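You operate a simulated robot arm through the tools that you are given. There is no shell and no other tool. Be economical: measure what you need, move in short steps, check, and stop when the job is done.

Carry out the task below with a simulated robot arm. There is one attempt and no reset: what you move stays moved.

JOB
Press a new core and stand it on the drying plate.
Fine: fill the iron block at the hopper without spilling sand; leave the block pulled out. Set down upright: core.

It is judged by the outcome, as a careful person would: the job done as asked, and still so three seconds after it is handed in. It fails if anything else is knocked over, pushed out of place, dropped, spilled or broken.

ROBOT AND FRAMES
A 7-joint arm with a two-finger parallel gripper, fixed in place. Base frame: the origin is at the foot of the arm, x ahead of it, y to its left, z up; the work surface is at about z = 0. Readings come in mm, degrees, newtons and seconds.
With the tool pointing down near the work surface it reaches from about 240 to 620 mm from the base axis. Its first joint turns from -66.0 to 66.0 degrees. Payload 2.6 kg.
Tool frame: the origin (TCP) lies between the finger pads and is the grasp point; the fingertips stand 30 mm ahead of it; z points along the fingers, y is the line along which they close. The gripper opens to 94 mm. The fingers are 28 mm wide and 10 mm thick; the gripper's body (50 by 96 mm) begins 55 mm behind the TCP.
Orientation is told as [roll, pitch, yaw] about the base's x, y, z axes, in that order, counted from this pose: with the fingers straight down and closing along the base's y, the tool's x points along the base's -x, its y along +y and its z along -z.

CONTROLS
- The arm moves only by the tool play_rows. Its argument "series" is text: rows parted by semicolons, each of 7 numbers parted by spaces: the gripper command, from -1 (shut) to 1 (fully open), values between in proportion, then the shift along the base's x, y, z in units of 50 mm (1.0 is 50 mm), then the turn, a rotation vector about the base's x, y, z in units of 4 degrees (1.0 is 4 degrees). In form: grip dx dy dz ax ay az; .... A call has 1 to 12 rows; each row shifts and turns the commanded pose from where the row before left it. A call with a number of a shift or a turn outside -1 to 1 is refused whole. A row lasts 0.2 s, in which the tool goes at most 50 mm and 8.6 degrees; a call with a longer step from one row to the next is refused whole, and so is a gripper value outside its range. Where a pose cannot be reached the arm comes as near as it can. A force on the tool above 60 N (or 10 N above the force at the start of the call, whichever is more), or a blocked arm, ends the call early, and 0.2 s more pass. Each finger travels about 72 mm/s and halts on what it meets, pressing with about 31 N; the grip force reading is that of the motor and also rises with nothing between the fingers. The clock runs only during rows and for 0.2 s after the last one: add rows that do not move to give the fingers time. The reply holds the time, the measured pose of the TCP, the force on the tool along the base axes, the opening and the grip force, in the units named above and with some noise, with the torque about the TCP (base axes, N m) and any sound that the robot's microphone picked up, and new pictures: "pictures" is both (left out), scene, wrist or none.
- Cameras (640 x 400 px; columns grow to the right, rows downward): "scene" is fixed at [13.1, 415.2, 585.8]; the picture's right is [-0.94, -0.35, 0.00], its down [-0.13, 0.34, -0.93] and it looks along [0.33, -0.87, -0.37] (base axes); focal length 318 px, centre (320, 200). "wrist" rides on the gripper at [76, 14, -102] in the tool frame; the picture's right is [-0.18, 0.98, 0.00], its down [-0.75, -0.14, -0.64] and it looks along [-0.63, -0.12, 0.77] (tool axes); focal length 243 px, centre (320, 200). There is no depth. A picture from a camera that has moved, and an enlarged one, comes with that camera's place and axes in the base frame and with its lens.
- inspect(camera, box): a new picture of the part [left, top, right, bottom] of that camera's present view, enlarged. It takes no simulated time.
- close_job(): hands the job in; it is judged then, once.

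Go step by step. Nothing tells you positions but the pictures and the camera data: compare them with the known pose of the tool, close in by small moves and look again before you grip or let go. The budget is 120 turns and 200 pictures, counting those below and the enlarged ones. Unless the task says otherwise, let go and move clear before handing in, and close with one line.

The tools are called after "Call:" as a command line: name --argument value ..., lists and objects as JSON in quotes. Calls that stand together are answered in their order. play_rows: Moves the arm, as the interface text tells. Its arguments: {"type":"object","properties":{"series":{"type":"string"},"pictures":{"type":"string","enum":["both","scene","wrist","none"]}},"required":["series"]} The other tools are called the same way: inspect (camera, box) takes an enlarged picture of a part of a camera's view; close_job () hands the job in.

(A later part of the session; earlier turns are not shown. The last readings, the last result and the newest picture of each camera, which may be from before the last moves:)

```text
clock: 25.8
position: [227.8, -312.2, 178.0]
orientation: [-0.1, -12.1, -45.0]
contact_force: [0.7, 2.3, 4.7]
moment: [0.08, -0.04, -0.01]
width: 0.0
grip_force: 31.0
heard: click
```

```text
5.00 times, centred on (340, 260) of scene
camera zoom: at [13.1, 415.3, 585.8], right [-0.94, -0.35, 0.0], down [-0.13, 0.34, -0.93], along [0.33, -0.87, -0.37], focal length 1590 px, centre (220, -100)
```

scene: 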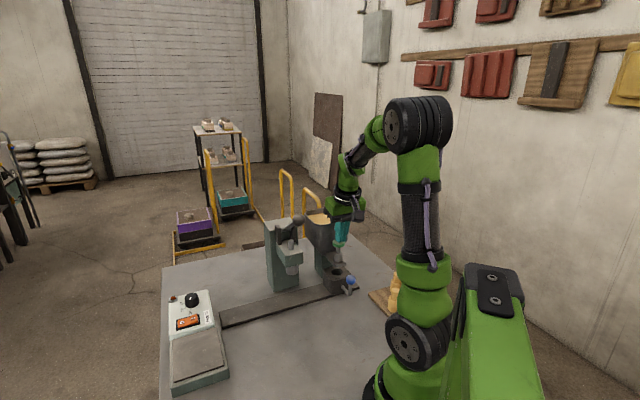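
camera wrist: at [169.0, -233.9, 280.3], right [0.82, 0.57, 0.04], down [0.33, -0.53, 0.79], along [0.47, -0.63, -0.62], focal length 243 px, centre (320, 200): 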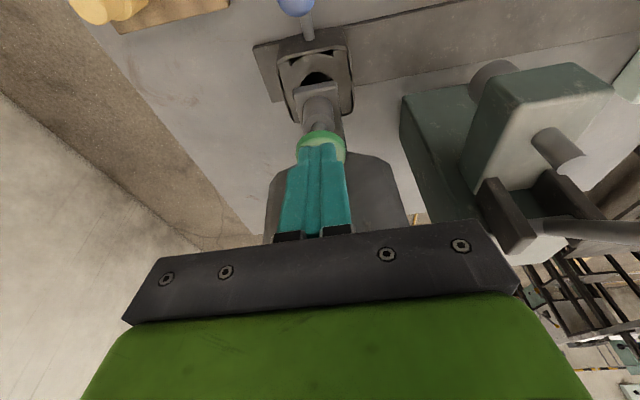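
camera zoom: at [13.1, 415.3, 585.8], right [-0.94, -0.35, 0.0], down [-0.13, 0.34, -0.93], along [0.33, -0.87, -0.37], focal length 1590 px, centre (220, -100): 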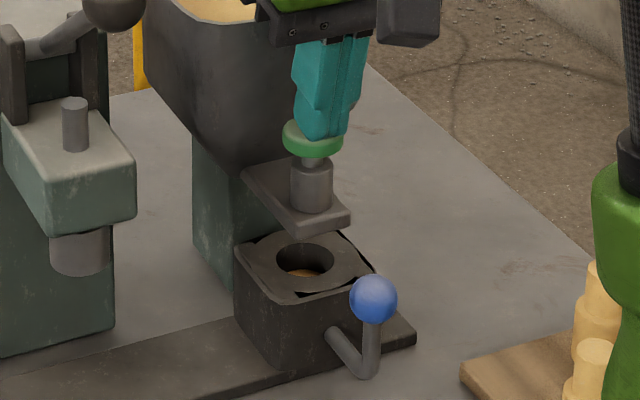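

A click, and a first portion of sand is in the hole. Release and see the level.

Call:
play_rows --series "-1 0 0 0.16 0 0 0;-1 0 0 0 0 0 0" --pictures "none"

Call:
inspect --camera "scene" --box '[310, 220, 370, 300]'

```text
clock: 26.4
position: [226.2, -312.6, 185.7]
orientation: [0.0, -12.1, -45.1]
contact_force: [-0.6, 0.3, 2.2]
moment: [0.0, 0.03, 0.06]
width: 0.0
grip_force: 30.5
```

```text
5.00 times, centred on (340, 260) of scene
camera zoom: at [13.1, 415.3, 585.8], right [-0.94, -0.35, 0.0], down [-0.13, 0.34, -0.93], along [0.33, -0.87, -0.37], focal length 1590 px, centre (220, -100)
```

zoom: 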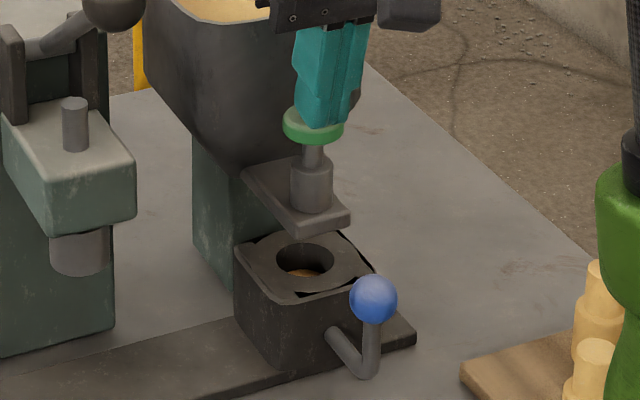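

Level held after release. Press once more the same way.

Call:
play_rows --series "-1 0 0 -0.16 0 0 0;-1 0 0 0.16 0 0 0" --pictures "none"

Call:
inspect --camera "scene" --box '[310, 220, 370, 300]'

```text
clock: 27.0
position: [227.6, -312.1, 184.6]
orientation: [-0.1, -12.0, -45.0]
contact_force: [-0.3, 0.0, 2.4]
moment: [-0.02, -0.02, -0.01]
width: 0.0
grip_force: 31.0
heard: click
```

```text
5.00 times, centred on (340, 260) of scene
camera zoom: at [13.1, 415.3, 585.8], right [-0.94, -0.35, 0.0], down [-0.13, 0.34, -0.93], along [0.33, -0.87, -0.37], focal length 1590 px, centre (220, -100)
```

zoom: 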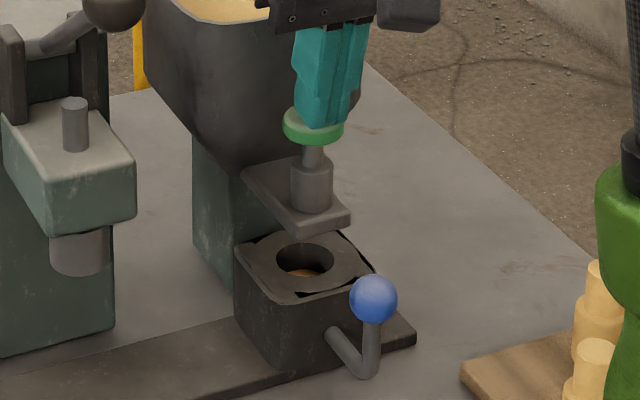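

A click but little change; flow seems to depend on hold time. Hold for one row longer and look.

Call:
play_rows --series "-1 0 0 -0.16 0 0 0;-1 0 0 0 0 0 0" --pictures "none"

Call:
inspect --camera "scene" --box '[310, 220, 370, 300]'

```text
clock: 27.6
position: [228.0, -312.1, 177.6]
orientation: [0.1, -12.1, -45.0]
contact_force: [-1.2, 0.7, 4.4]
moment: [0.03, 0.05, -0.03]
width: 0.0
grip_force: 31.4
heard: click
```

```text
5.00 times, centred on (340, 260) of scene
camera zoom: at [13.1, 415.3, 585.8], right [-0.94, -0.35, 0.0], down [-0.13, 0.34, -0.93], along [0.33, -0.87, -0.37], focal length 1590 px, centre (220, -100)
```

zoom: 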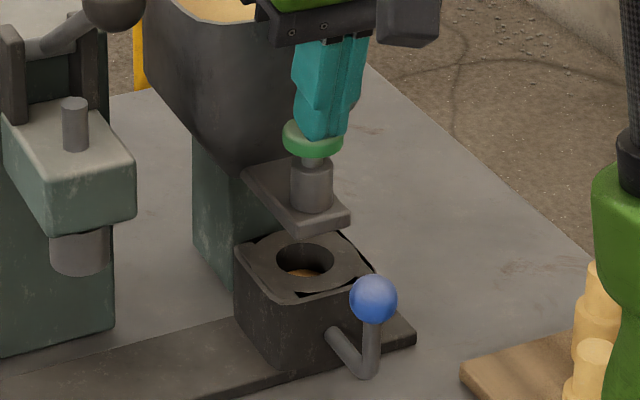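

Call:
inspect --camera "scene" --box '[330, 262, 350, 282]'

Call:
inspect --camera "wrist" --box '[270, 40, 370, 140]'

```text
16.00 times, centred on (340, 272) of scene
camera zoom: at [13.1, 415.3, 585.8], right [-0.94, -0.35, 0.0], down [-0.13, 0.34, -0.93], along [0.33, -0.87, -0.37], focal length 5088 px, centre (0, -952)
```

zoom: 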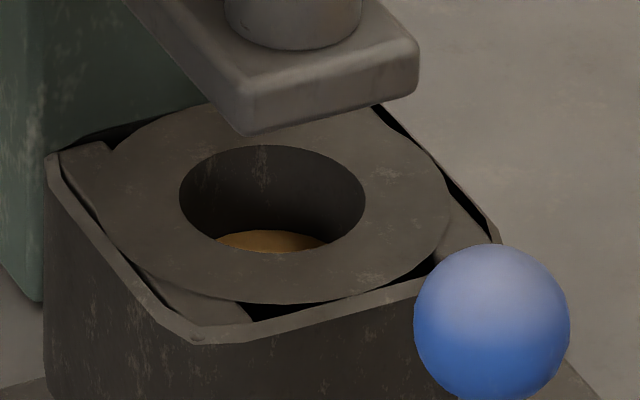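

```text
4.00 times, centred on (320, 90) of wrist
camera zoom: at [169.1, -233.7, 263.0], right [0.82, 0.57, 0.04], down [0.33, -0.53, 0.79], along [0.47, -0.63, -0.62], focal length 970 px, centre (320, 640)
```

zoom: 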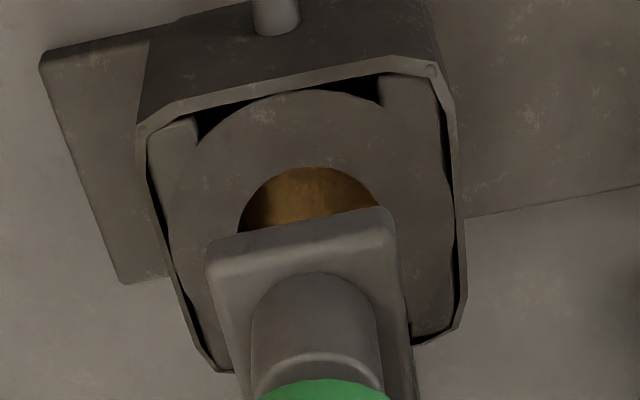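

Good detail view of the level. Hold pressed for 0.4 s more and compare.

Call:
play_rows --series "-1 0 0 0 0 0 0" --pictures "none"

Call:
inspect --camera "scene" --box '[330, 262, 350, 282]'

```text
clock: 28.0
position: [226.7, -312.4, 179.4]
orientation: [0.0, -12.1, -45.1]
contact_force: [-0.7, 0.2, 4.3]
moment: [0.04, 0.04, -0.06]
width: 0.0
grip_force: 30.7
```

```text
16.00 times, centred on (340, 272) of scene
camera zoom: at [13.1, 415.3, 585.8], right [-0.94, -0.35, 0.0], down [-0.13, 0.34, -0.93], along [0.33, -0.87, -0.37], focal length 5088 px, centre (0, -952)
```

zoom: 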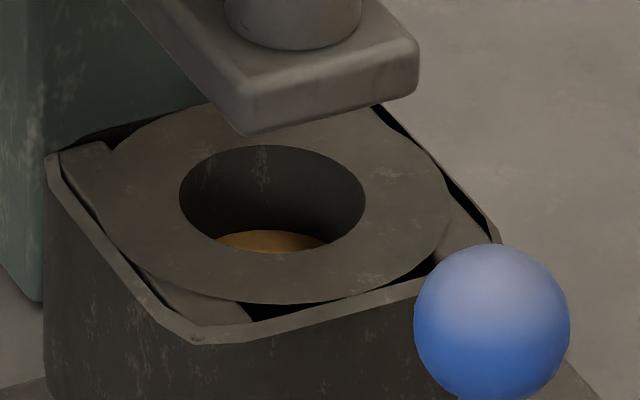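

Not time-dependent; it seems one dose per full stroke. Release fully, look, then press again.

Call:
play_rows --series "-1 0 0 0.3 0 0 0;-1 0 0 0.1 0 0 0;-1 0 0 0 0 0 0" --pictures "none"

Call:
inspect --camera "scene" --box '[320, 235, 360, 285]'

```text
clock: 28.8
position: [228.0, -310.7, 198.5]
orientation: [0.0, -12.0, -45.0]
contact_force: [-0.3, 0.3, -0.3]
moment: [-0.06, 0.02, -0.02]
width: 0.0
grip_force: 31.2
```

```text
8.00 times, centred on (340, 260) of scene
camera zoom: at [13.1, 415.2, 585.8], right [-0.94, -0.35, 0.0], down [-0.13, 0.34, -0.93], along [0.33, -0.87, -0.37], focal length 2544 px, centre (160, -280)
```

zoom: 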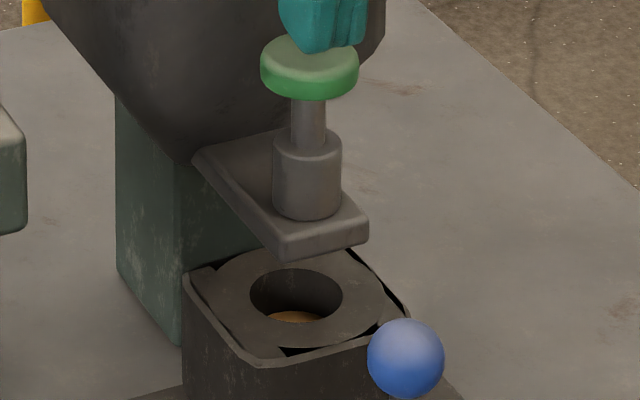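

Call:
play_rows --series "-1 0 0 -0.2 0 0 0;-1 0 0 -0.2 0 0 0;-1 0 0 0 0 0 0" --pictures "none"

Call:
inspect --camera "scene" --box '[330, 262, 350, 282]'

```text
clock: 29.6
position: [226.8, -310.5, 177.8]
orientation: [0.0, -12.1, -45.0]
contact_force: [0.1, 1.6, 4.8]
moment: [0.02, 0.01, -0.05]
width: 0.1
grip_force: 31.2
heard: click
```

```text
16.00 times, centred on (340, 272) of scene
camera zoom: at [13.1, 415.3, 585.8], right [-0.94, -0.35, 0.0], down [-0.13, 0.34, -0.93], along [0.33, -0.87, -0.37], focal length 5088 px, centre (0, -952)
```

zoom: 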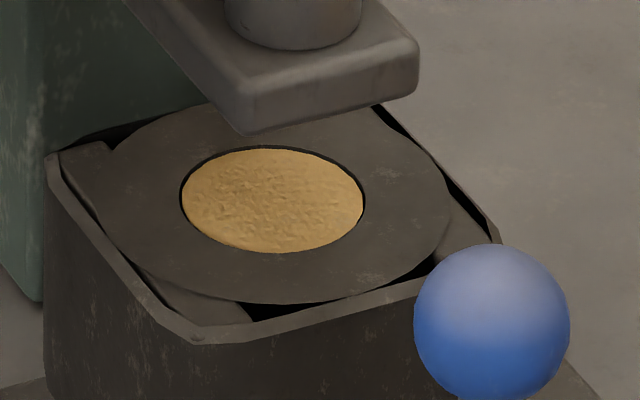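

The block is now full and level, with no spill. I'll lift off and go above the blue handle ball.

Call:
play_rows --series "-1 0 0 0.5 0 0 0;-1 0 0 0.7 0 0 0;-1 -0.2 0.2 0.1 0 0 0;-1 -0.2 0.2 0 0 0 0;-0.1 -0.2 0.2 0 0 0 0;-0.1 -0.2 0.2 0 0 0 0;-0.1 0 0 0 0 0 0"

```text
clock: 31.2
position: [188.5, -271.3, 243.5]
orientation: [-0.1, -12.0, -45.0]
contact_force: [0.0, 0.3, 0.0]
moment: [0.01, -0.02, -0.01]
width: 42.2
grip_force: 0.0
camera wrist: at [129.2, -193.0, 327.9], right [0.82, 0.57, 0.04], down [0.33, -0.53, 0.79], along [0.47, -0.63, -0.62], focal length 243 px, centre (320, 200)
```

scene: 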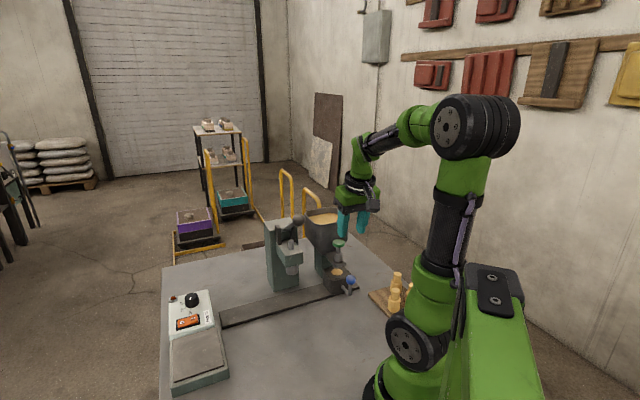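
wrist: 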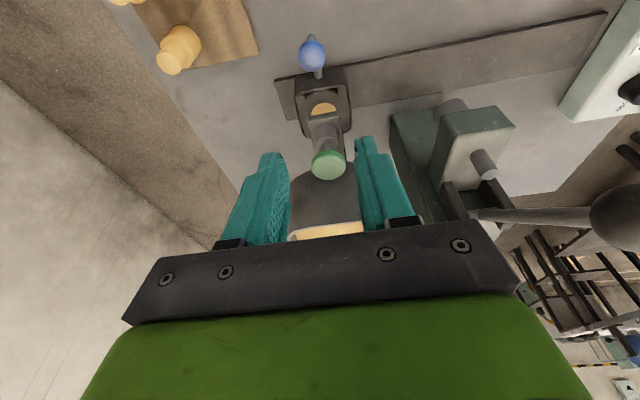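

Call:
play_rows --series "-0.1 0 0.02 -0.6 0 0 0;-0.1 0 0.02 -0.6 0 0 0;-0.1 0 0 -0.6 0 0 0;-0.1 0 0 -0.6 0 0 0;-0.1 0 0 -0.4 0 0 0"

```text
clock: 32.4
position: [186.5, -269.2, 102.3]
orientation: [-0.1, -12.2, -45.0]
contact_force: [-0.1, -1.1, 0.2]
moment: [0.02, 0.04, -0.01]
width: 42.2
grip_force: 0.1
camera wrist: at [128.5, -191.6, 187.7], right [0.82, 0.57, 0.04], down [0.33, -0.53, 0.79], along [0.47, -0.63, -0.62], focal length 243 px, centre (320, 200)
```

scene: 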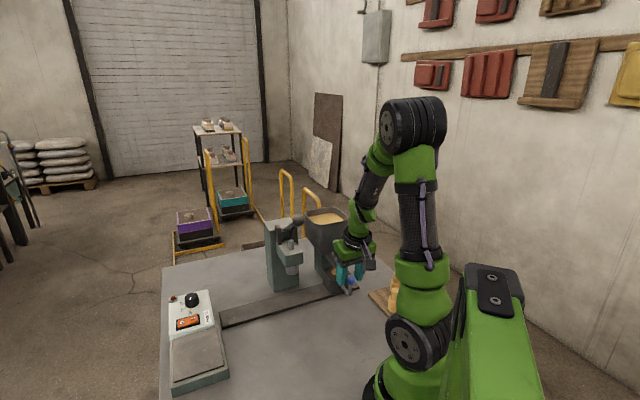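
wrist: 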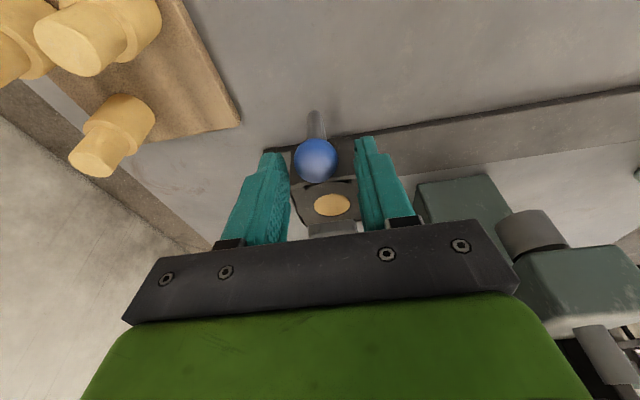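

Ball centred between fingers. Lower onto it, cage it, and draw the block toward the press.

Call:
play_rows --series "-0.1 -0.01 0 -0.21 0 0 0;-0.1 -0.01 0 -0.21 0 0 0;-0.37 0 0 0 0 0 0;-0.37 0.05 0.05 0 0 0 0;-0.37 0.1 0.102 0 0 0 0;-0.37 0.12 0.122 0 0 0 0;-0.37 0.12 0.122 0 0 0 0;-0.37 0.12 0.122 0 0 0 0;-0.37 0.12 0.122 0 0 0 0"

```text
clock: 34.4
position: [218.3, -236.3, 80.7]
orientation: [0.1, -12.1, -45.0]
contact_force: [-1.0, -0.8, -0.9]
moment: [0.02, 0.04, -0.02]
width: 29.9
grip_force: 0.5
camera wrist: at [159.7, -159.0, 166.9], right [0.82, 0.57, 0.04], down [0.33, -0.53, 0.79], along [0.47, -0.63, -0.62], focal length 243 px, centre (320, 200)
```

scene: 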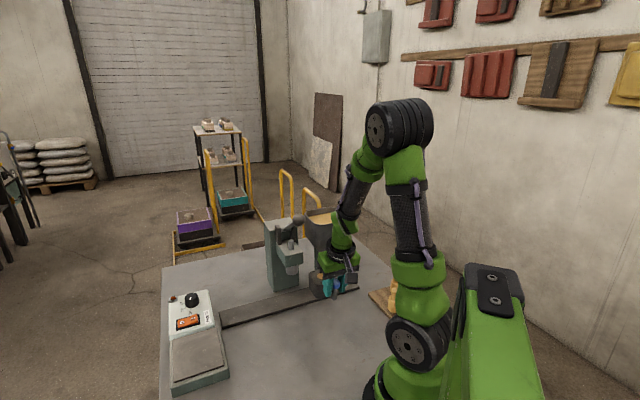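
wrist: 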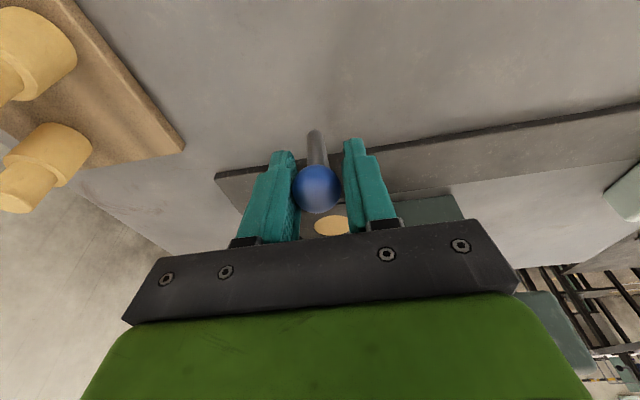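

Call:
play_rows --series "-0.37 0.14 0.11 0 0 0 0;-0.37 0.14 0.12 0 0 0 0;-0.37 0.1 0.1 0 -0.53 -0.53 0;-0.37 0.1 0.1 0 -0.53 -0.53 0;-0.37 0.1 0.1 0 -0.53 -0.53 0;-0.37 0.1 0.1 0 -0.53 -0.53 0;-0.37 0.1 0.1 0 -0.53 -0.53 0;-0.37 0.1 0.102 0 0 0 0"

Call:
inspect --camera "scene" --box '[250, 190, 370, 310]'

```text
clock: 36.2
position: [261.7, -194.4, 80.7]
orientation: [0.0, -27.1, -45.0]
contact_force: [0.6, 0.3, -0.6]
moment: [0.06, -0.05, 0.01]
width: 29.4
grip_force: 0.1
camera wrist: at [190.0, -104.2, 139.1], right [0.81, 0.58, 0.08], down [0.17, -0.37, 0.91], along [0.56, -0.73, -0.4], focal length 243 px, centre (320, 200)
```

scene: 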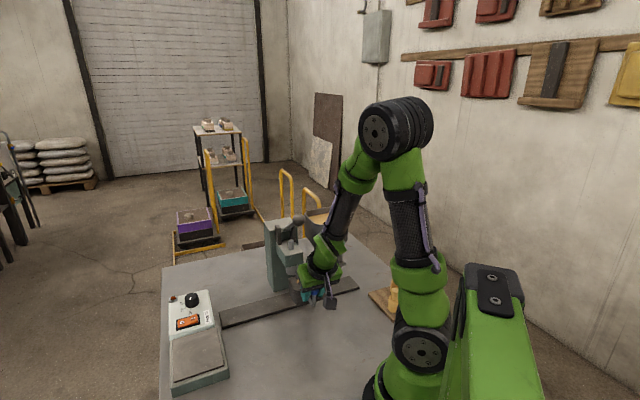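
wrist: 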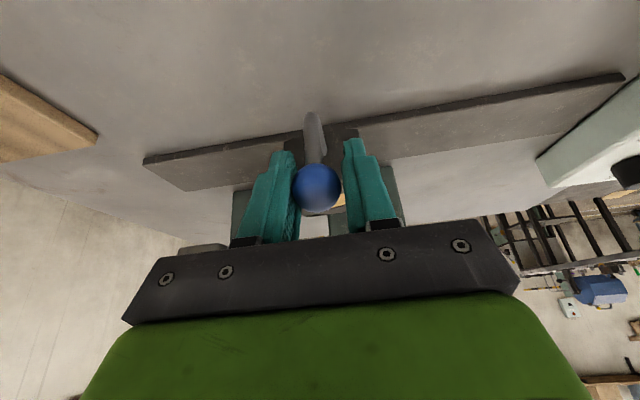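

```text
3.33 times, centred on (310, 250) of scene
camera zoom: at [13.1, 415.2, 585.8], right [-0.94, -0.35, 0.0], down [-0.13, 0.34, -0.93], along [0.33, -0.87, -0.37], focal length 1060 px, centre (353, 33)
```

zoom: 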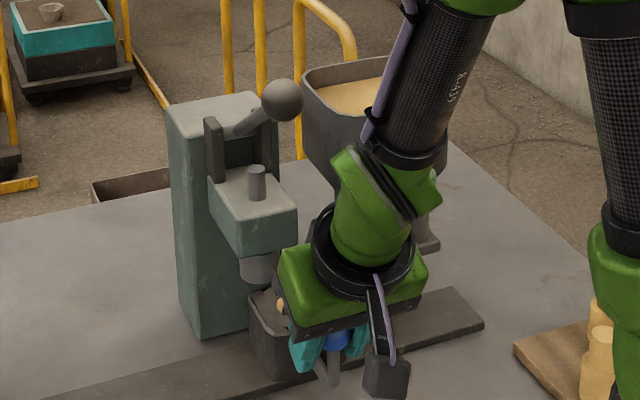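

Call:
play_rows --series "-0.37 0.1 0.102 0 0 0 0;-0.37 0.1 0.102 0 0 0 0;-0.37 0.08 0.082 0 0 0 0;-0.37 0.04 0.041 0 0 0 0;-0.37 0.02 0.02 0 0 0 0"

Call:
inspect --camera "scene" --box '[260, 220, 340, 310]'

Call:
inspect --camera "wrist" --box '[220, 100, 420, 260]'

```text
clock: 37.4
position: [277.8, -177.8, 82.6]
orientation: [0.0, -26.9, -45.0]
contact_force: [1.2, 2.4, -0.2]
moment: [0.02, 0.02, 0.02]
width: 31.3
grip_force: 1.2
camera wrist: at [207.4, -87.1, 139.3], right [0.81, 0.58, 0.08], down [0.17, -0.37, 0.91], along [0.56, -0.73, -0.4], focal length 243 px, centre (320, 200)
```

scene: 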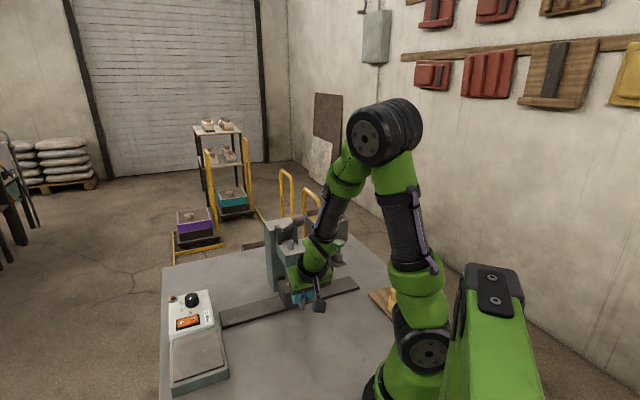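
wrist: 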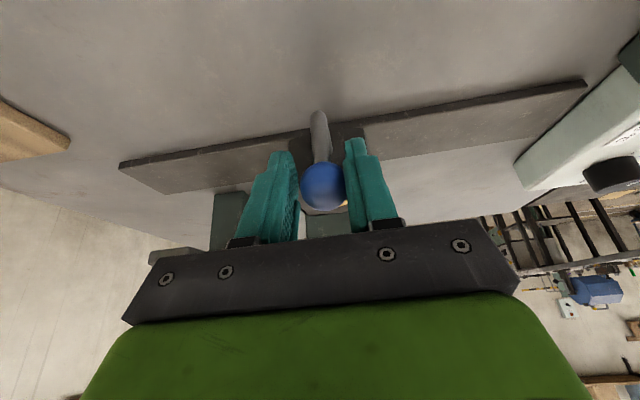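

```text
4.44 times, centred on (300, 265) of scene
camera zoom: at [13.1, 415.2, 585.8], right [-0.94, -0.35, 0.0], down [-0.13, 0.34, -0.93], along [0.33, -0.87, -0.37], focal length 1413 px, centre (409, -89)
```

zoom: 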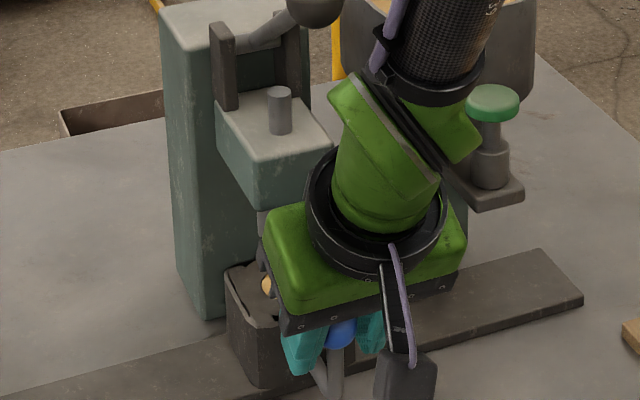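

```text
2.50 times, centred on (320, 180) of wrist
camera zoom: at [207.4, -87.1, 139.3], right [0.81, 0.58, 0.08], down [0.17, -0.37, 0.91], along [0.56, -0.73, -0.4], focal length 606 px, centre (320, 250)
```

zoom: 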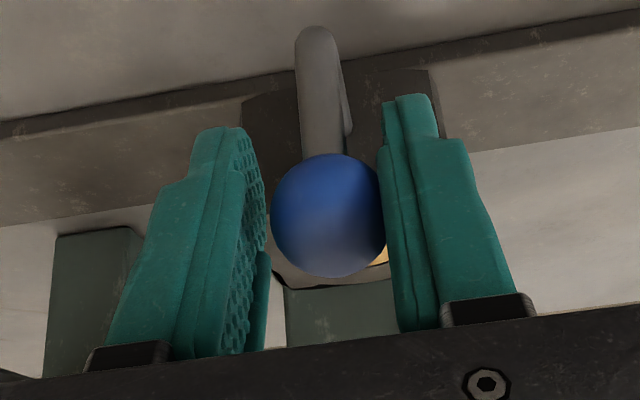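

Same snap-ahead at about +70 along the rail, matching the press ram, so the block is seated under the press. Open and back out along the tool axis.

Call:
play_rows --series "0.1 0 0 0 0 0 0;0.1 0 0 0 0 0 0;0.1 -0.16 0.16 0.44 0 0 0;0.1 -0.16 0.16 0.44 0 0 0;0.1 -0.16 0.16 0.44 0 0 0;0.1 0 0.2 0.9 0 0 0;0.1 0 0.2 0.9 0 0 0;0.1 0 0.2 0.9 0 0 0;0.1 0 0 0.9 0 0 0"

Call:
inspect --camera "scene" --box '[260, 220, 340, 310]'

```text
clock: 39.4
position: [254.9, -125.0, 328.3]
orientation: [0.1, -27.1, -45.0]
contact_force: [0.0, -0.2, 0.6]
moment: [-0.01, -0.03, -0.02]
width: 52.0
grip_force: 0.0
out of reach, approached as far as the arm can: row 4
camera wrist: at [183.3, -33.5, 385.8], right [0.81, 0.58, 0.08], down [0.17, -0.37, 0.91], along [0.56, -0.73, -0.4], focal length 243 px, centre (320, 200)
```

scene: 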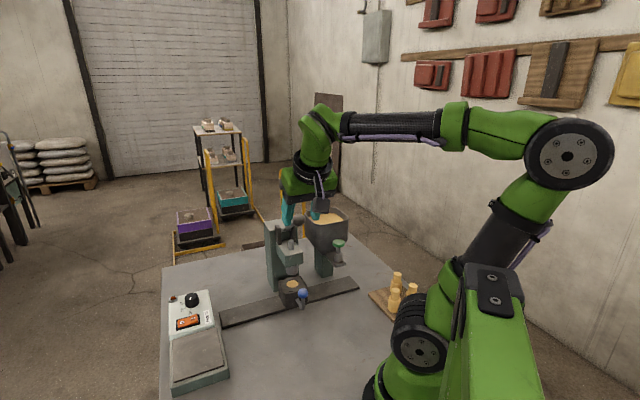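
wrist: 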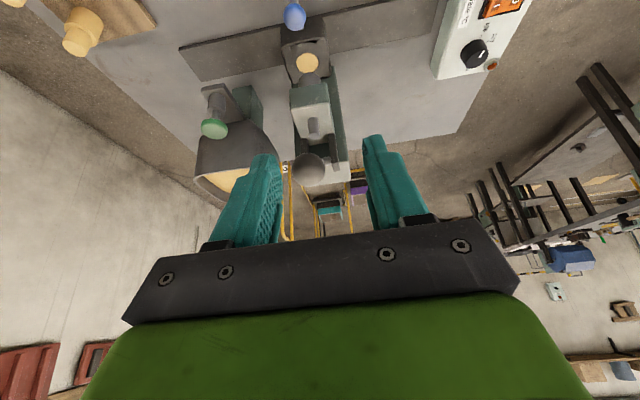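

```text
4.44 times, centred on (300, 265) of scene
camera zoom: at [13.1, 415.2, 585.8], right [-0.94, -0.35, 0.0], down [-0.13, 0.34, -0.93], along [0.33, -0.87, -0.37], focal length 1413 px, centre (409, -89)
```

zoom: 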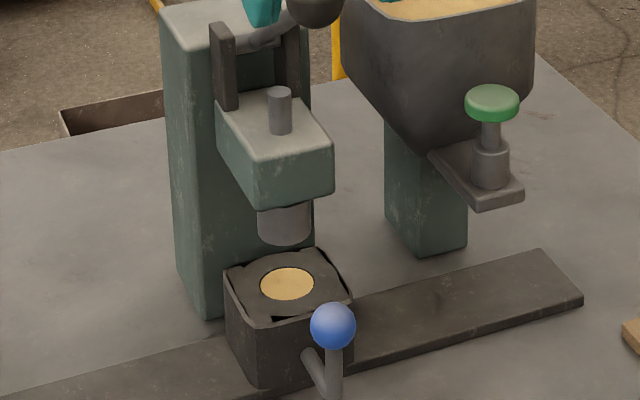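

The block sits neatly under the ram. Now I'll straighten the tool, close the fingers and go above the lever's ball at about (287,-182,275).

Call:
play_rows --series "-1 0 0 0.4 0.7 0.7 0;-1 0 0 0.4 0.7 0.7 0;-1 0 0 0 0.7 0.7 0;-1 0 0 0 0.7 0.7 0;-1 0.2 -0.3 0 0.7 0.7 0;-1 0.2 -0.3 0 0.7 0.7 0;-1 0.2 -0.4 0 0.57 0.57 0;-1 0.02 -0.12 0 0 0 0"

Call:
inspect --camera "scene" --box '[250, 150, 350, 280]'

```text
clock: 41.2
position: [287.1, -180.5, 368.5]
orientation: [0.0, 0.0, -45.0]
contact_force: [-0.2, -0.1, -1.2]
moment: [-0.01, -0.01, -0.01]
width: 0.0
grip_force: 31.1
camera wrist: at [241.2, -116.2, 471.0], right [0.83, 0.56, 0.0], down [0.43, -0.63, 0.64], along [0.36, -0.53, -0.77], focal length 243 px, centre (320, 200)
```

scene: 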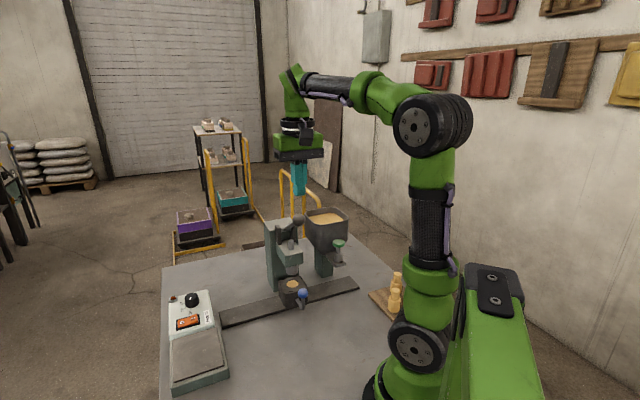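
wrist: 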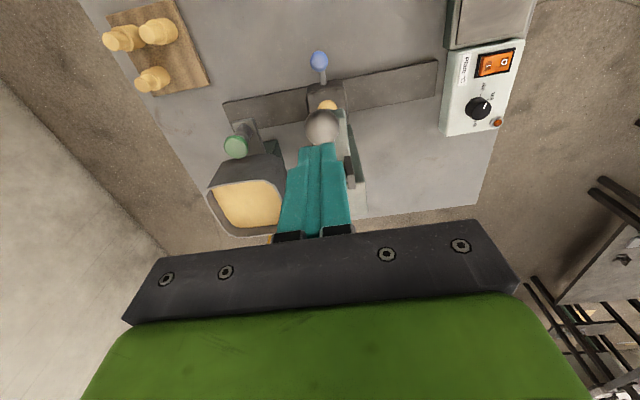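

```text
3.08 times, centred on (300, 215) of scene
camera zoom: at [13.1, 415.2, 585.8], right [-0.94, -0.35, 0.0], down [-0.13, 0.34, -0.93], along [0.33, -0.87, -0.37], focal length 978 px, centre (382, 154)
```

zoom: 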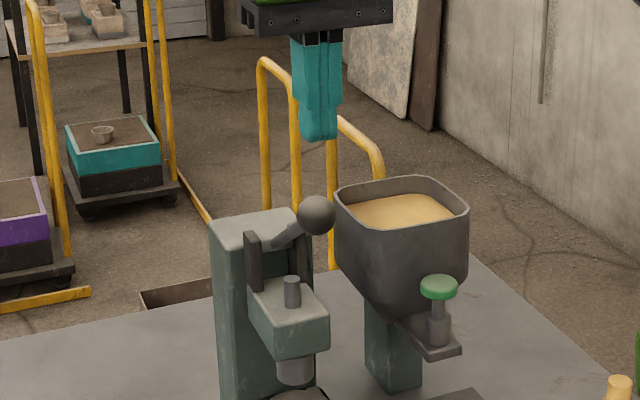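

Ball refined to (289,-185,275). Lower to just above it.

Call:
play_rows --series "-1 0.04 -0.07 -0.3 0 0 0;-1 0 0 -0.3 0 0 0;-1 0 0 -0.2 0 0 0;-1 0 0 -0.12 0 0 0"

Call:
inspect --camera "scene" --box '[250, 150, 350, 280]'

```text
clock: 42.2
position: [287.3, -184.0, 321.3]
orientation: [-0.1, -0.1, -45.0]
contact_force: [-0.2, -0.2, 0.0]
moment: [-0.01, -0.01, -0.02]
width: 0.0
grip_force: 31.3
camera wrist: at [243.2, -119.8, 425.2], right [0.83, 0.56, 0.0], down [0.43, -0.63, 0.64], along [0.36, -0.53, -0.77], focal length 243 px, centre (320, 200)
```

scene: 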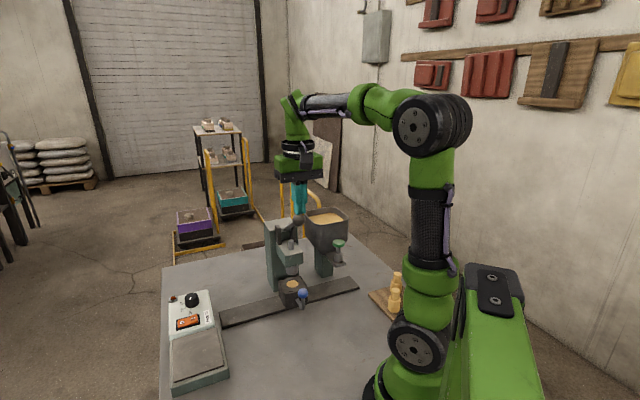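
wrist: 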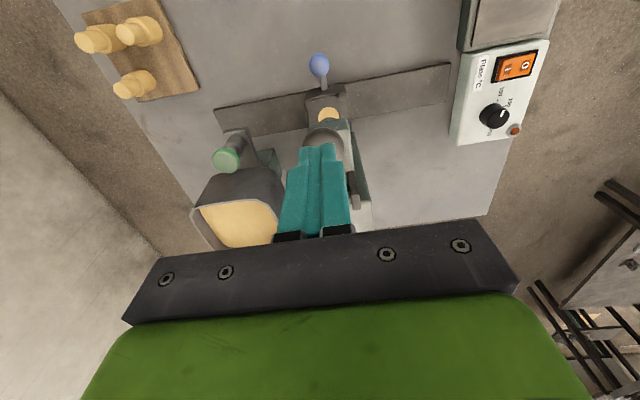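

```text
3.08 times, centred on (300, 215) of scene
camera zoom: at [13.1, 415.2, 585.8], right [-0.94, -0.35, 0.0], down [-0.13, 0.34, -0.93], along [0.33, -0.87, -0.37], focal length 978 px, centre (382, 154)
```

zoom: 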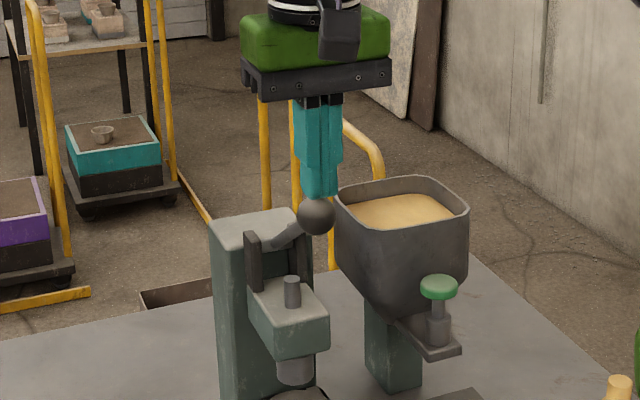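

Tips are just over the ball. Push down following the lever's arc in small steps.

Call:
play_rows --series "-1 0 0 -0.05 0 0 0;-1 -0.04 0.04 -0.1 0 0 0;-1 -0.04 0.04 -0.1 0 0 0" --pictures "scene"

```text
clock: 43.0
position: [284.1, -179.9, 310.6]
orientation: [0.1, -0.1, -45.0]
contact_force: [-1.9, 1.0, 3.7]
moment: [0.0, 0.05, 0.0]
width: 0.0
grip_force: 31.2
```

scene: 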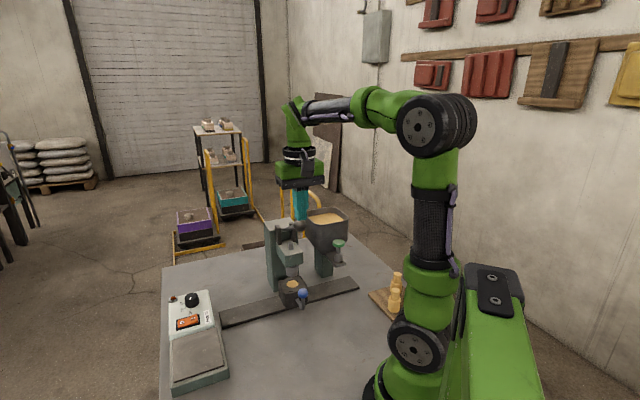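

The ball is moving down lightly. Continue along the arc.

Call:
play_rows --series "-1 -0.04 0.04 -0.13 0 0 0;-1 -0.03 0.03 -0.13 0 0 0;-1 -0.025 0.025 -0.13 0 0 0;-1 -0.02 0.02 -0.13 0 0 0" --pictures "scene"

Call:
inspect --camera "scene" --box '[250, 190, 350, 310]'

```text
clock: 44.0
position: [278.6, -173.6, 284.4]
orientation: [0.0, -0.2, -45.0]
contact_force: [-1.0, 0.7, 3.4]
moment: [0.02, 0.01, -0.01]
width: 0.0
grip_force: 31.6
```

scene: 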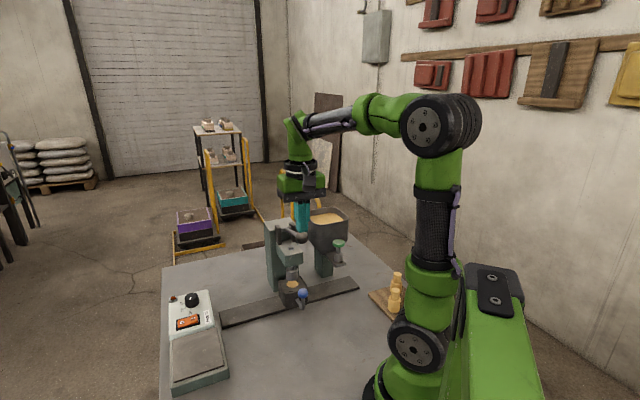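

```text
3.33 times, centred on (300, 250) of scene
camera zoom: at [13.1, 415.3, 585.8], right [-0.94, -0.35, 0.0], down [-0.13, 0.34, -0.93], along [0.33, -0.87, -0.37], focal length 1060 px, centre (387, 33)
```

zoom: 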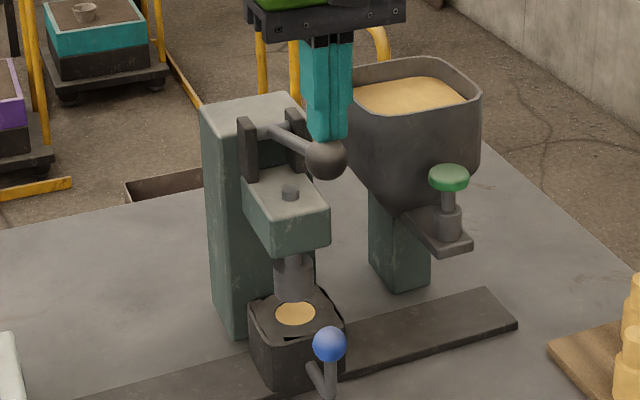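

The ram is descending toward the sand. Continue with a slight outward shift to stay on top of the ball.

Call:
play_rows --series "-1 -0.04 0.04 -0.1 0 0 0;-1 -0.03 0.03 -0.1 0 0 0;-1 0 0 -0.1 0 0 0" --pictures "none"

Call:
inspect --camera "scene" --box '[250, 190, 350, 310]'

```text
clock: 44.8
position: [274.3, -170.8, 268.4]
orientation: [0.0, 0.0, -45.0]
contact_force: [-1.3, 1.1, 3.2]
moment: [-0.01, 0.01, 0.02]
width: 0.0
grip_force: 31.9
```

```text
3.33 times, centred on (300, 250) of scene
camera zoom: at [13.1, 415.3, 585.8], right [-0.94, -0.35, 0.0], down [-0.13, 0.34, -0.93], along [0.33, -0.87, -0.37], focal length 1060 px, centre (387, 33)
```

zoom: 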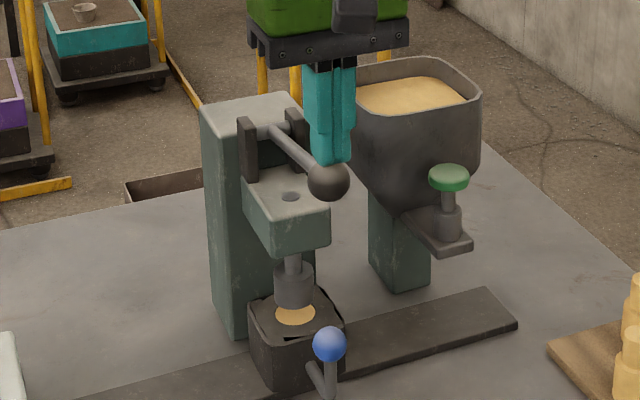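

Call:
play_rows --series "-1 0 0.02 -0.1 0 0 0;-1 0.01 0 -0.1 0 0 0;-1 0.01 -0.01 -0.1 0 0 0" --pictures "none"

Call:
inspect --camera "scene" --box '[250, 190, 350, 310]'

```text
clock: 45.6
position: [275.0, -169.9, 253.5]
orientation: [-0.1, -0.1, -45.0]
contact_force: [-0.8, 0.8, 4.1]
moment: [0.04, 0.04, 0.02]
width: 0.0
grip_force: 30.5
```

```text
3.33 times, centred on (300, 250) of scene
camera zoom: at [13.1, 415.3, 585.8], right [-0.94, -0.35, 0.0], down [-0.13, 0.34, -0.93], along [0.33, -0.87, -0.37], focal length 1060 px, centre (387, 33)
```

zoom: 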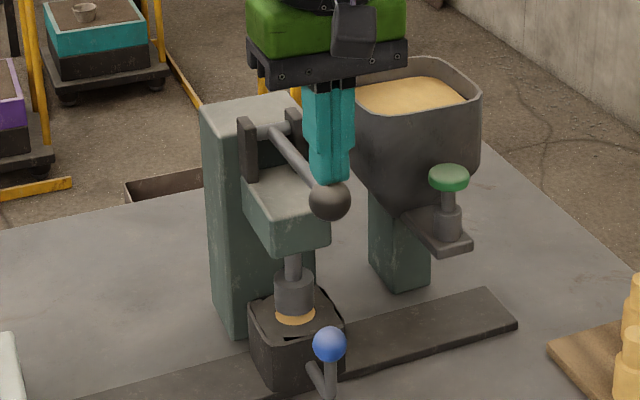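

Call:
play_rows --series "-1 0.01 -0.01 -0.1 0 0 0;-1 0.015 -0.015 -0.1 0 0 0;-1 0.02 -0.02 -0.1 0 0 0" --pictures "none"

Call:
inspect --camera "scene" --box '[250, 190, 350, 310]'

```text
clock: 46.4
position: [278.6, -172.6, 239.8]
orientation: [0.1, -0.1, -45.1]
contact_force: [-6.3, 3.9, 18.8]
moment: [0.19, 0.22, 0.06]
width: 0.0
grip_force: 31.2
```

```text
3.33 times, centred on (300, 250) of scene
camera zoom: at [13.0, 415.3, 585.8], right [-0.94, -0.35, 0.0], down [-0.13, 0.34, -0.93], along [0.33, -0.87, -0.37], focal length 1060 px, centre (387, 33)
```

zoom: 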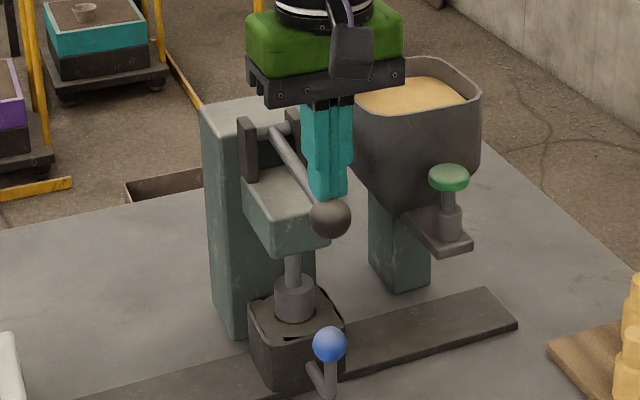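

The ram has met the sand (force 19 N). Press further.

Call:
play_rows --series "-1 0 0 -0.06 0 0 0;-1 0 0 -0.06 0 0 0" --pictures "none"

Call:
inspect --camera "scene" --box '[250, 190, 350, 310]'

```text
clock: 46.9
position: [279.8, -173.0, 240.1]
orientation: [0.4, -0.7, -45.2]
contact_force: [-4.2, 1.1, 13.6]
moment: [0.11, 0.14, 0.02]
width: 0.1
grip_force: 31.2
stopped in row 2: the force on the tool passed its limit at 67 N (the readings are from after the stop); the commanded pose is now the measured one
```

```text
3.33 times, centred on (300, 250) of scene
camera zoom: at [13.1, 415.3, 585.8], right [-0.94, -0.35, 0.0], down [-0.13, 0.34, -0.93], along [0.33, -0.87, -0.37], focal length 1060 px, centre (387, 33)
```

zoom: 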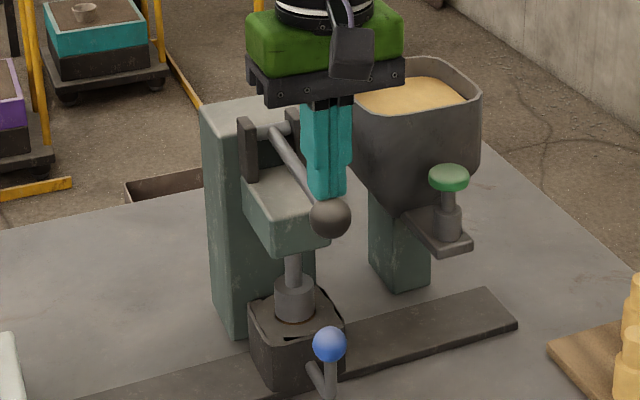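

The lever reached a firm stop. I'll hold a moderate press for about a second to compact the sand.

Call:
play_rows --series "-1 0 0 -0.04 0 0 0;-1 0 0 0 0 0 0;-1 0 0 0 0 0 0;-1 0 0 0 0 0 0;-1 0 0 0 0 0 0" --pictures "none"

```text
clock: 48.1
position: [280.6, -172.6, 238.2]
orientation: [0.5, -0.7, -45.2]
contact_force: [-15.0, 8.4, 48.5]
moment: [0.47, 0.64, -0.04]
width: 0.1
grip_force: 30.8
```

Held at about 50 N. Now let the lever rise back gently along the reverse arc.

Call:
play_rows --series "-1 -0.03 0.03 0.25 0 0 0;-1 -0.03 0.03 0.25 0 0 0;-1 0 0 0.25 0 0 0;-1 0.05 -0.05 0.25 0 0 0;-1 0.05 -0.05 0.25 0 0 0;-1 0.05 -0.05 0.25 0 0 0;-1 0.07 -0.07 0.25 0 0 0;-1 0 0 0.3 0 0 0"

Call:
inspect --camera "scene" --box '[260, 220, 340, 310]'

```text
clock: 49.9
position: [286.9, -180.5, 339.3]
orientation: [0.3, -0.4, -45.1]
contact_force: [0.5, -0.2, 0.2]
moment: [-0.03, 0.0, -0.03]
width: 0.1
grip_force: 31.0
camera wrist: at [241.7, -116.4, 441.9], right [0.83, 0.56, 0.01], down [0.43, -0.63, 0.65], along [0.37, -0.53, -0.76], focal length 243 px, centre (320, 200)
```

scene: 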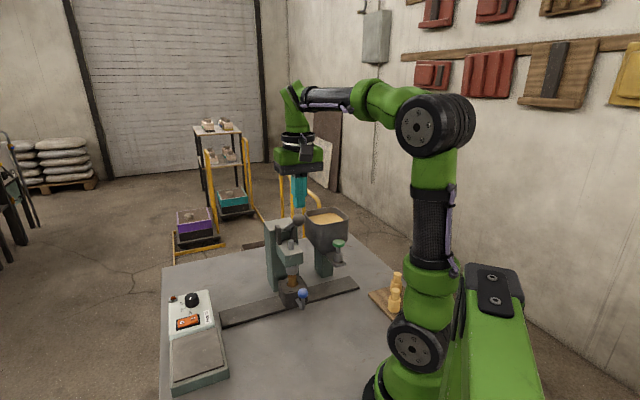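
wrist: 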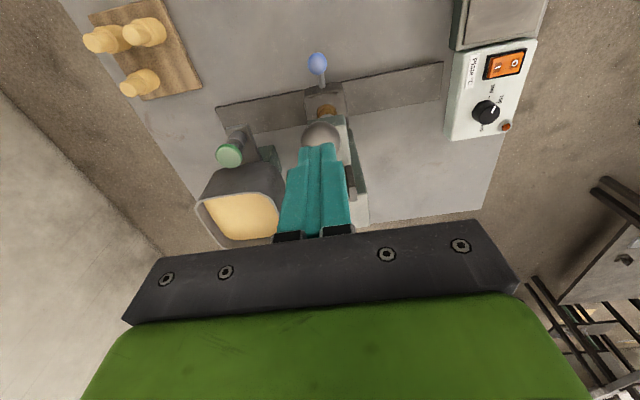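

```text
4.44 times, centred on (300, 265) of scene
camera zoom: at [13.1, 415.2, 585.8], right [-0.94, -0.35, 0.0], down [-0.13, 0.34, -0.93], along [0.33, -0.87, -0.37], focal length 1413 px, centre (409, -89)
```

zoom: 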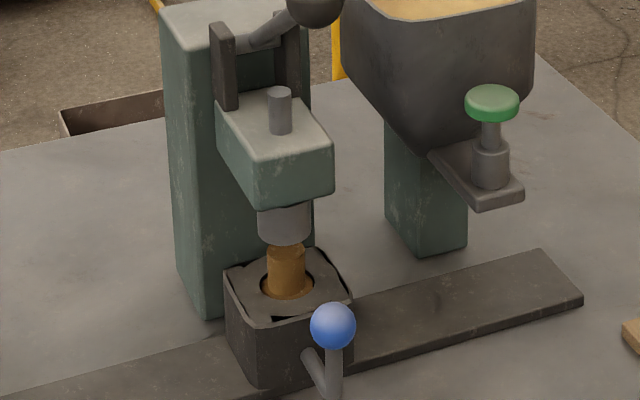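

The press ejected a core that stands up in the block below the ram. Now return to the handle (tilted approach) to pull the block out.

Call:
play_rows --series "-0.1 -0.2 0.4 0.1 0 0 0;-0.1 -0.2 0.4 0 -0.5 -0.5 0;-0.1 -0.24 0.3 -0.1 -0.7 -0.7 0;-0.1 0 0 -0.1 -0.7 -0.7 0;-0.1 0 0 -0.1 -0.7 -0.7 0;-0.1 0 0 0 -0.7 -0.7 0;-0.1 0 0 0 -0.7 -0.7 0;-0.1 0 0 0 -0.77 -0.77 0;-0.1 0 -0.1 -0.8 0 0 0;-0.1 0 -0.2 -0.9 0 0 0;-0.1 0 -0.2 -0.9 0 0 0;-0.1 0 -0.05 -0.8 0 0 0"

```text
clock: 52.5
position: [254.3, -152.1, 159.0]
orientation: [0.4, -27.5, -45.2]
contact_force: [-0.2, -0.4, -0.5]
moment: [0.03, -0.01, 0.0]
width: 42.1
grip_force: 0.1
camera wrist: at [182.3, -61.9, 215.2], right [0.81, 0.58, 0.09], down [0.16, -0.37, 0.92], along [0.56, -0.73, -0.39], focal length 243 px, centre (320, 200)
```

scene: 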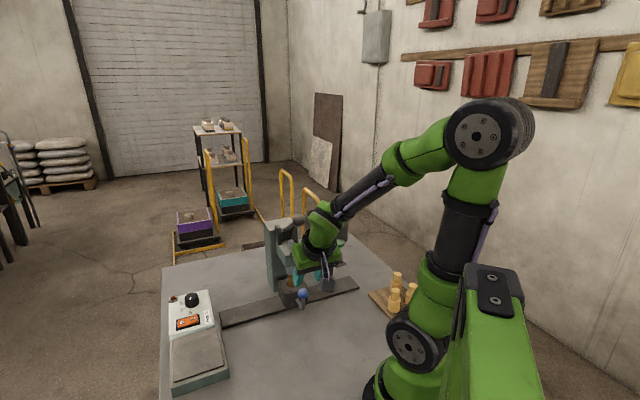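
wrist: 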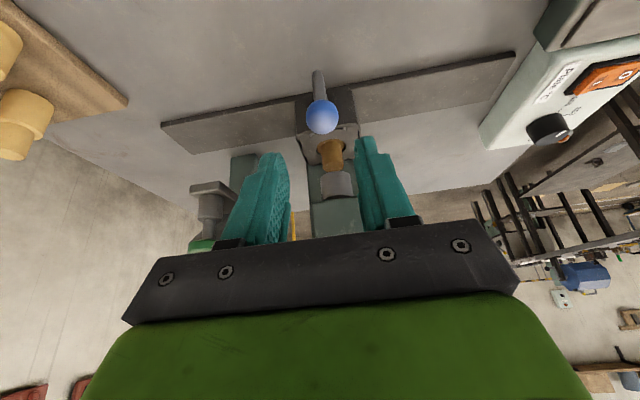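

Call:
play_rows --series "-0.1 0.125 -0.125 -0.385 0 0 0;-0.1 0.125 -0.125 -0.385 0 0 0;-0.1 0.125 -0.125 -0.385 0 0 0;-0.1 0.125 -0.125 -0.385 0 0 0;-0.37 0 0 0 0 0 0;-0.37 0 0 0 0 0 0;-0.37 0.03 0.03 0 0 0 0;-0.37 0.05 0.05 0 0 0 0;-0.37 0.07 0.07 0 0 0 0"

Call:
inspect --camera "scene" --box '[250, 210, 350, 310]'

```text
clock: 54.5
position: [287.0, -170.8, 82.3]
orientation: [0.4, -27.4, -45.3]
contact_force: [-1.6, -1.2, 0.1]
moment: [-0.01, 0.03, -0.04]
width: 30.5
grip_force: 1.1
camera wrist: at [215.2, -79.3, 139.0], right [0.81, 0.58, 0.09], down [0.16, -0.37, 0.92], along [0.56, -0.73, -0.39], focal length 243 px, centre (320, 200)
```

scene: 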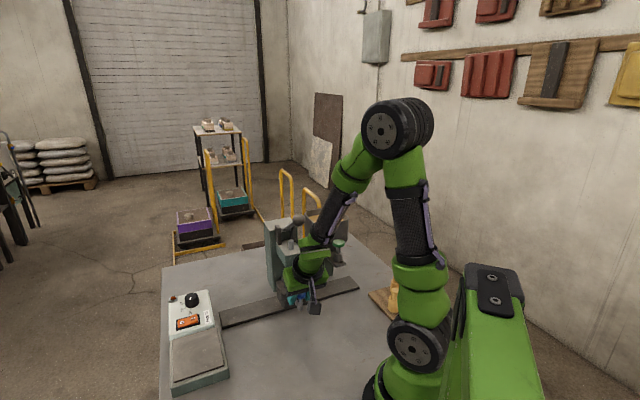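
wrist: 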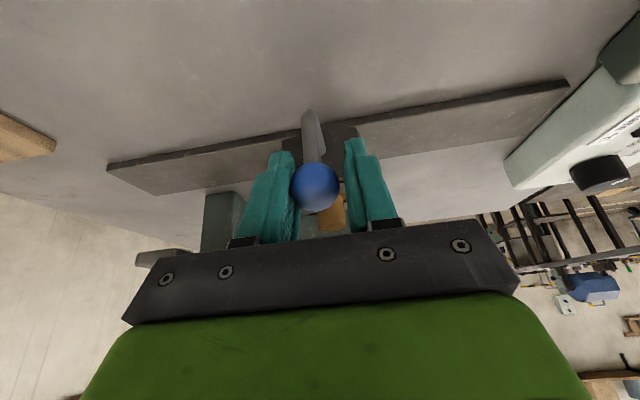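

```text
4.00 times, centred on (300, 260) of scene
camera zoom: at [13.1, 415.2, 585.8], right [-0.94, -0.35, 0.0], down [-0.13, 0.34, -0.93], along [0.33, -0.87, -0.37], focal length 1272 px, centre (400, -40)
```

zoom: 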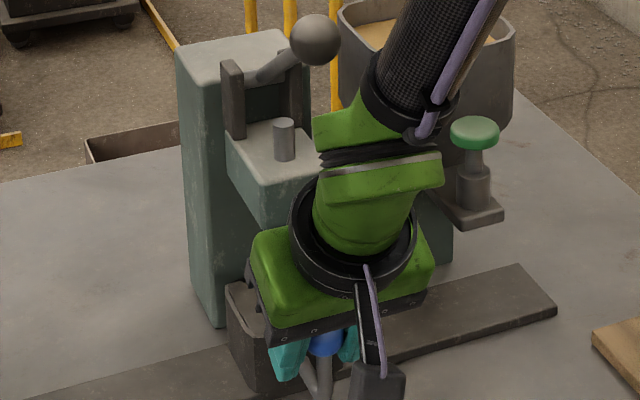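

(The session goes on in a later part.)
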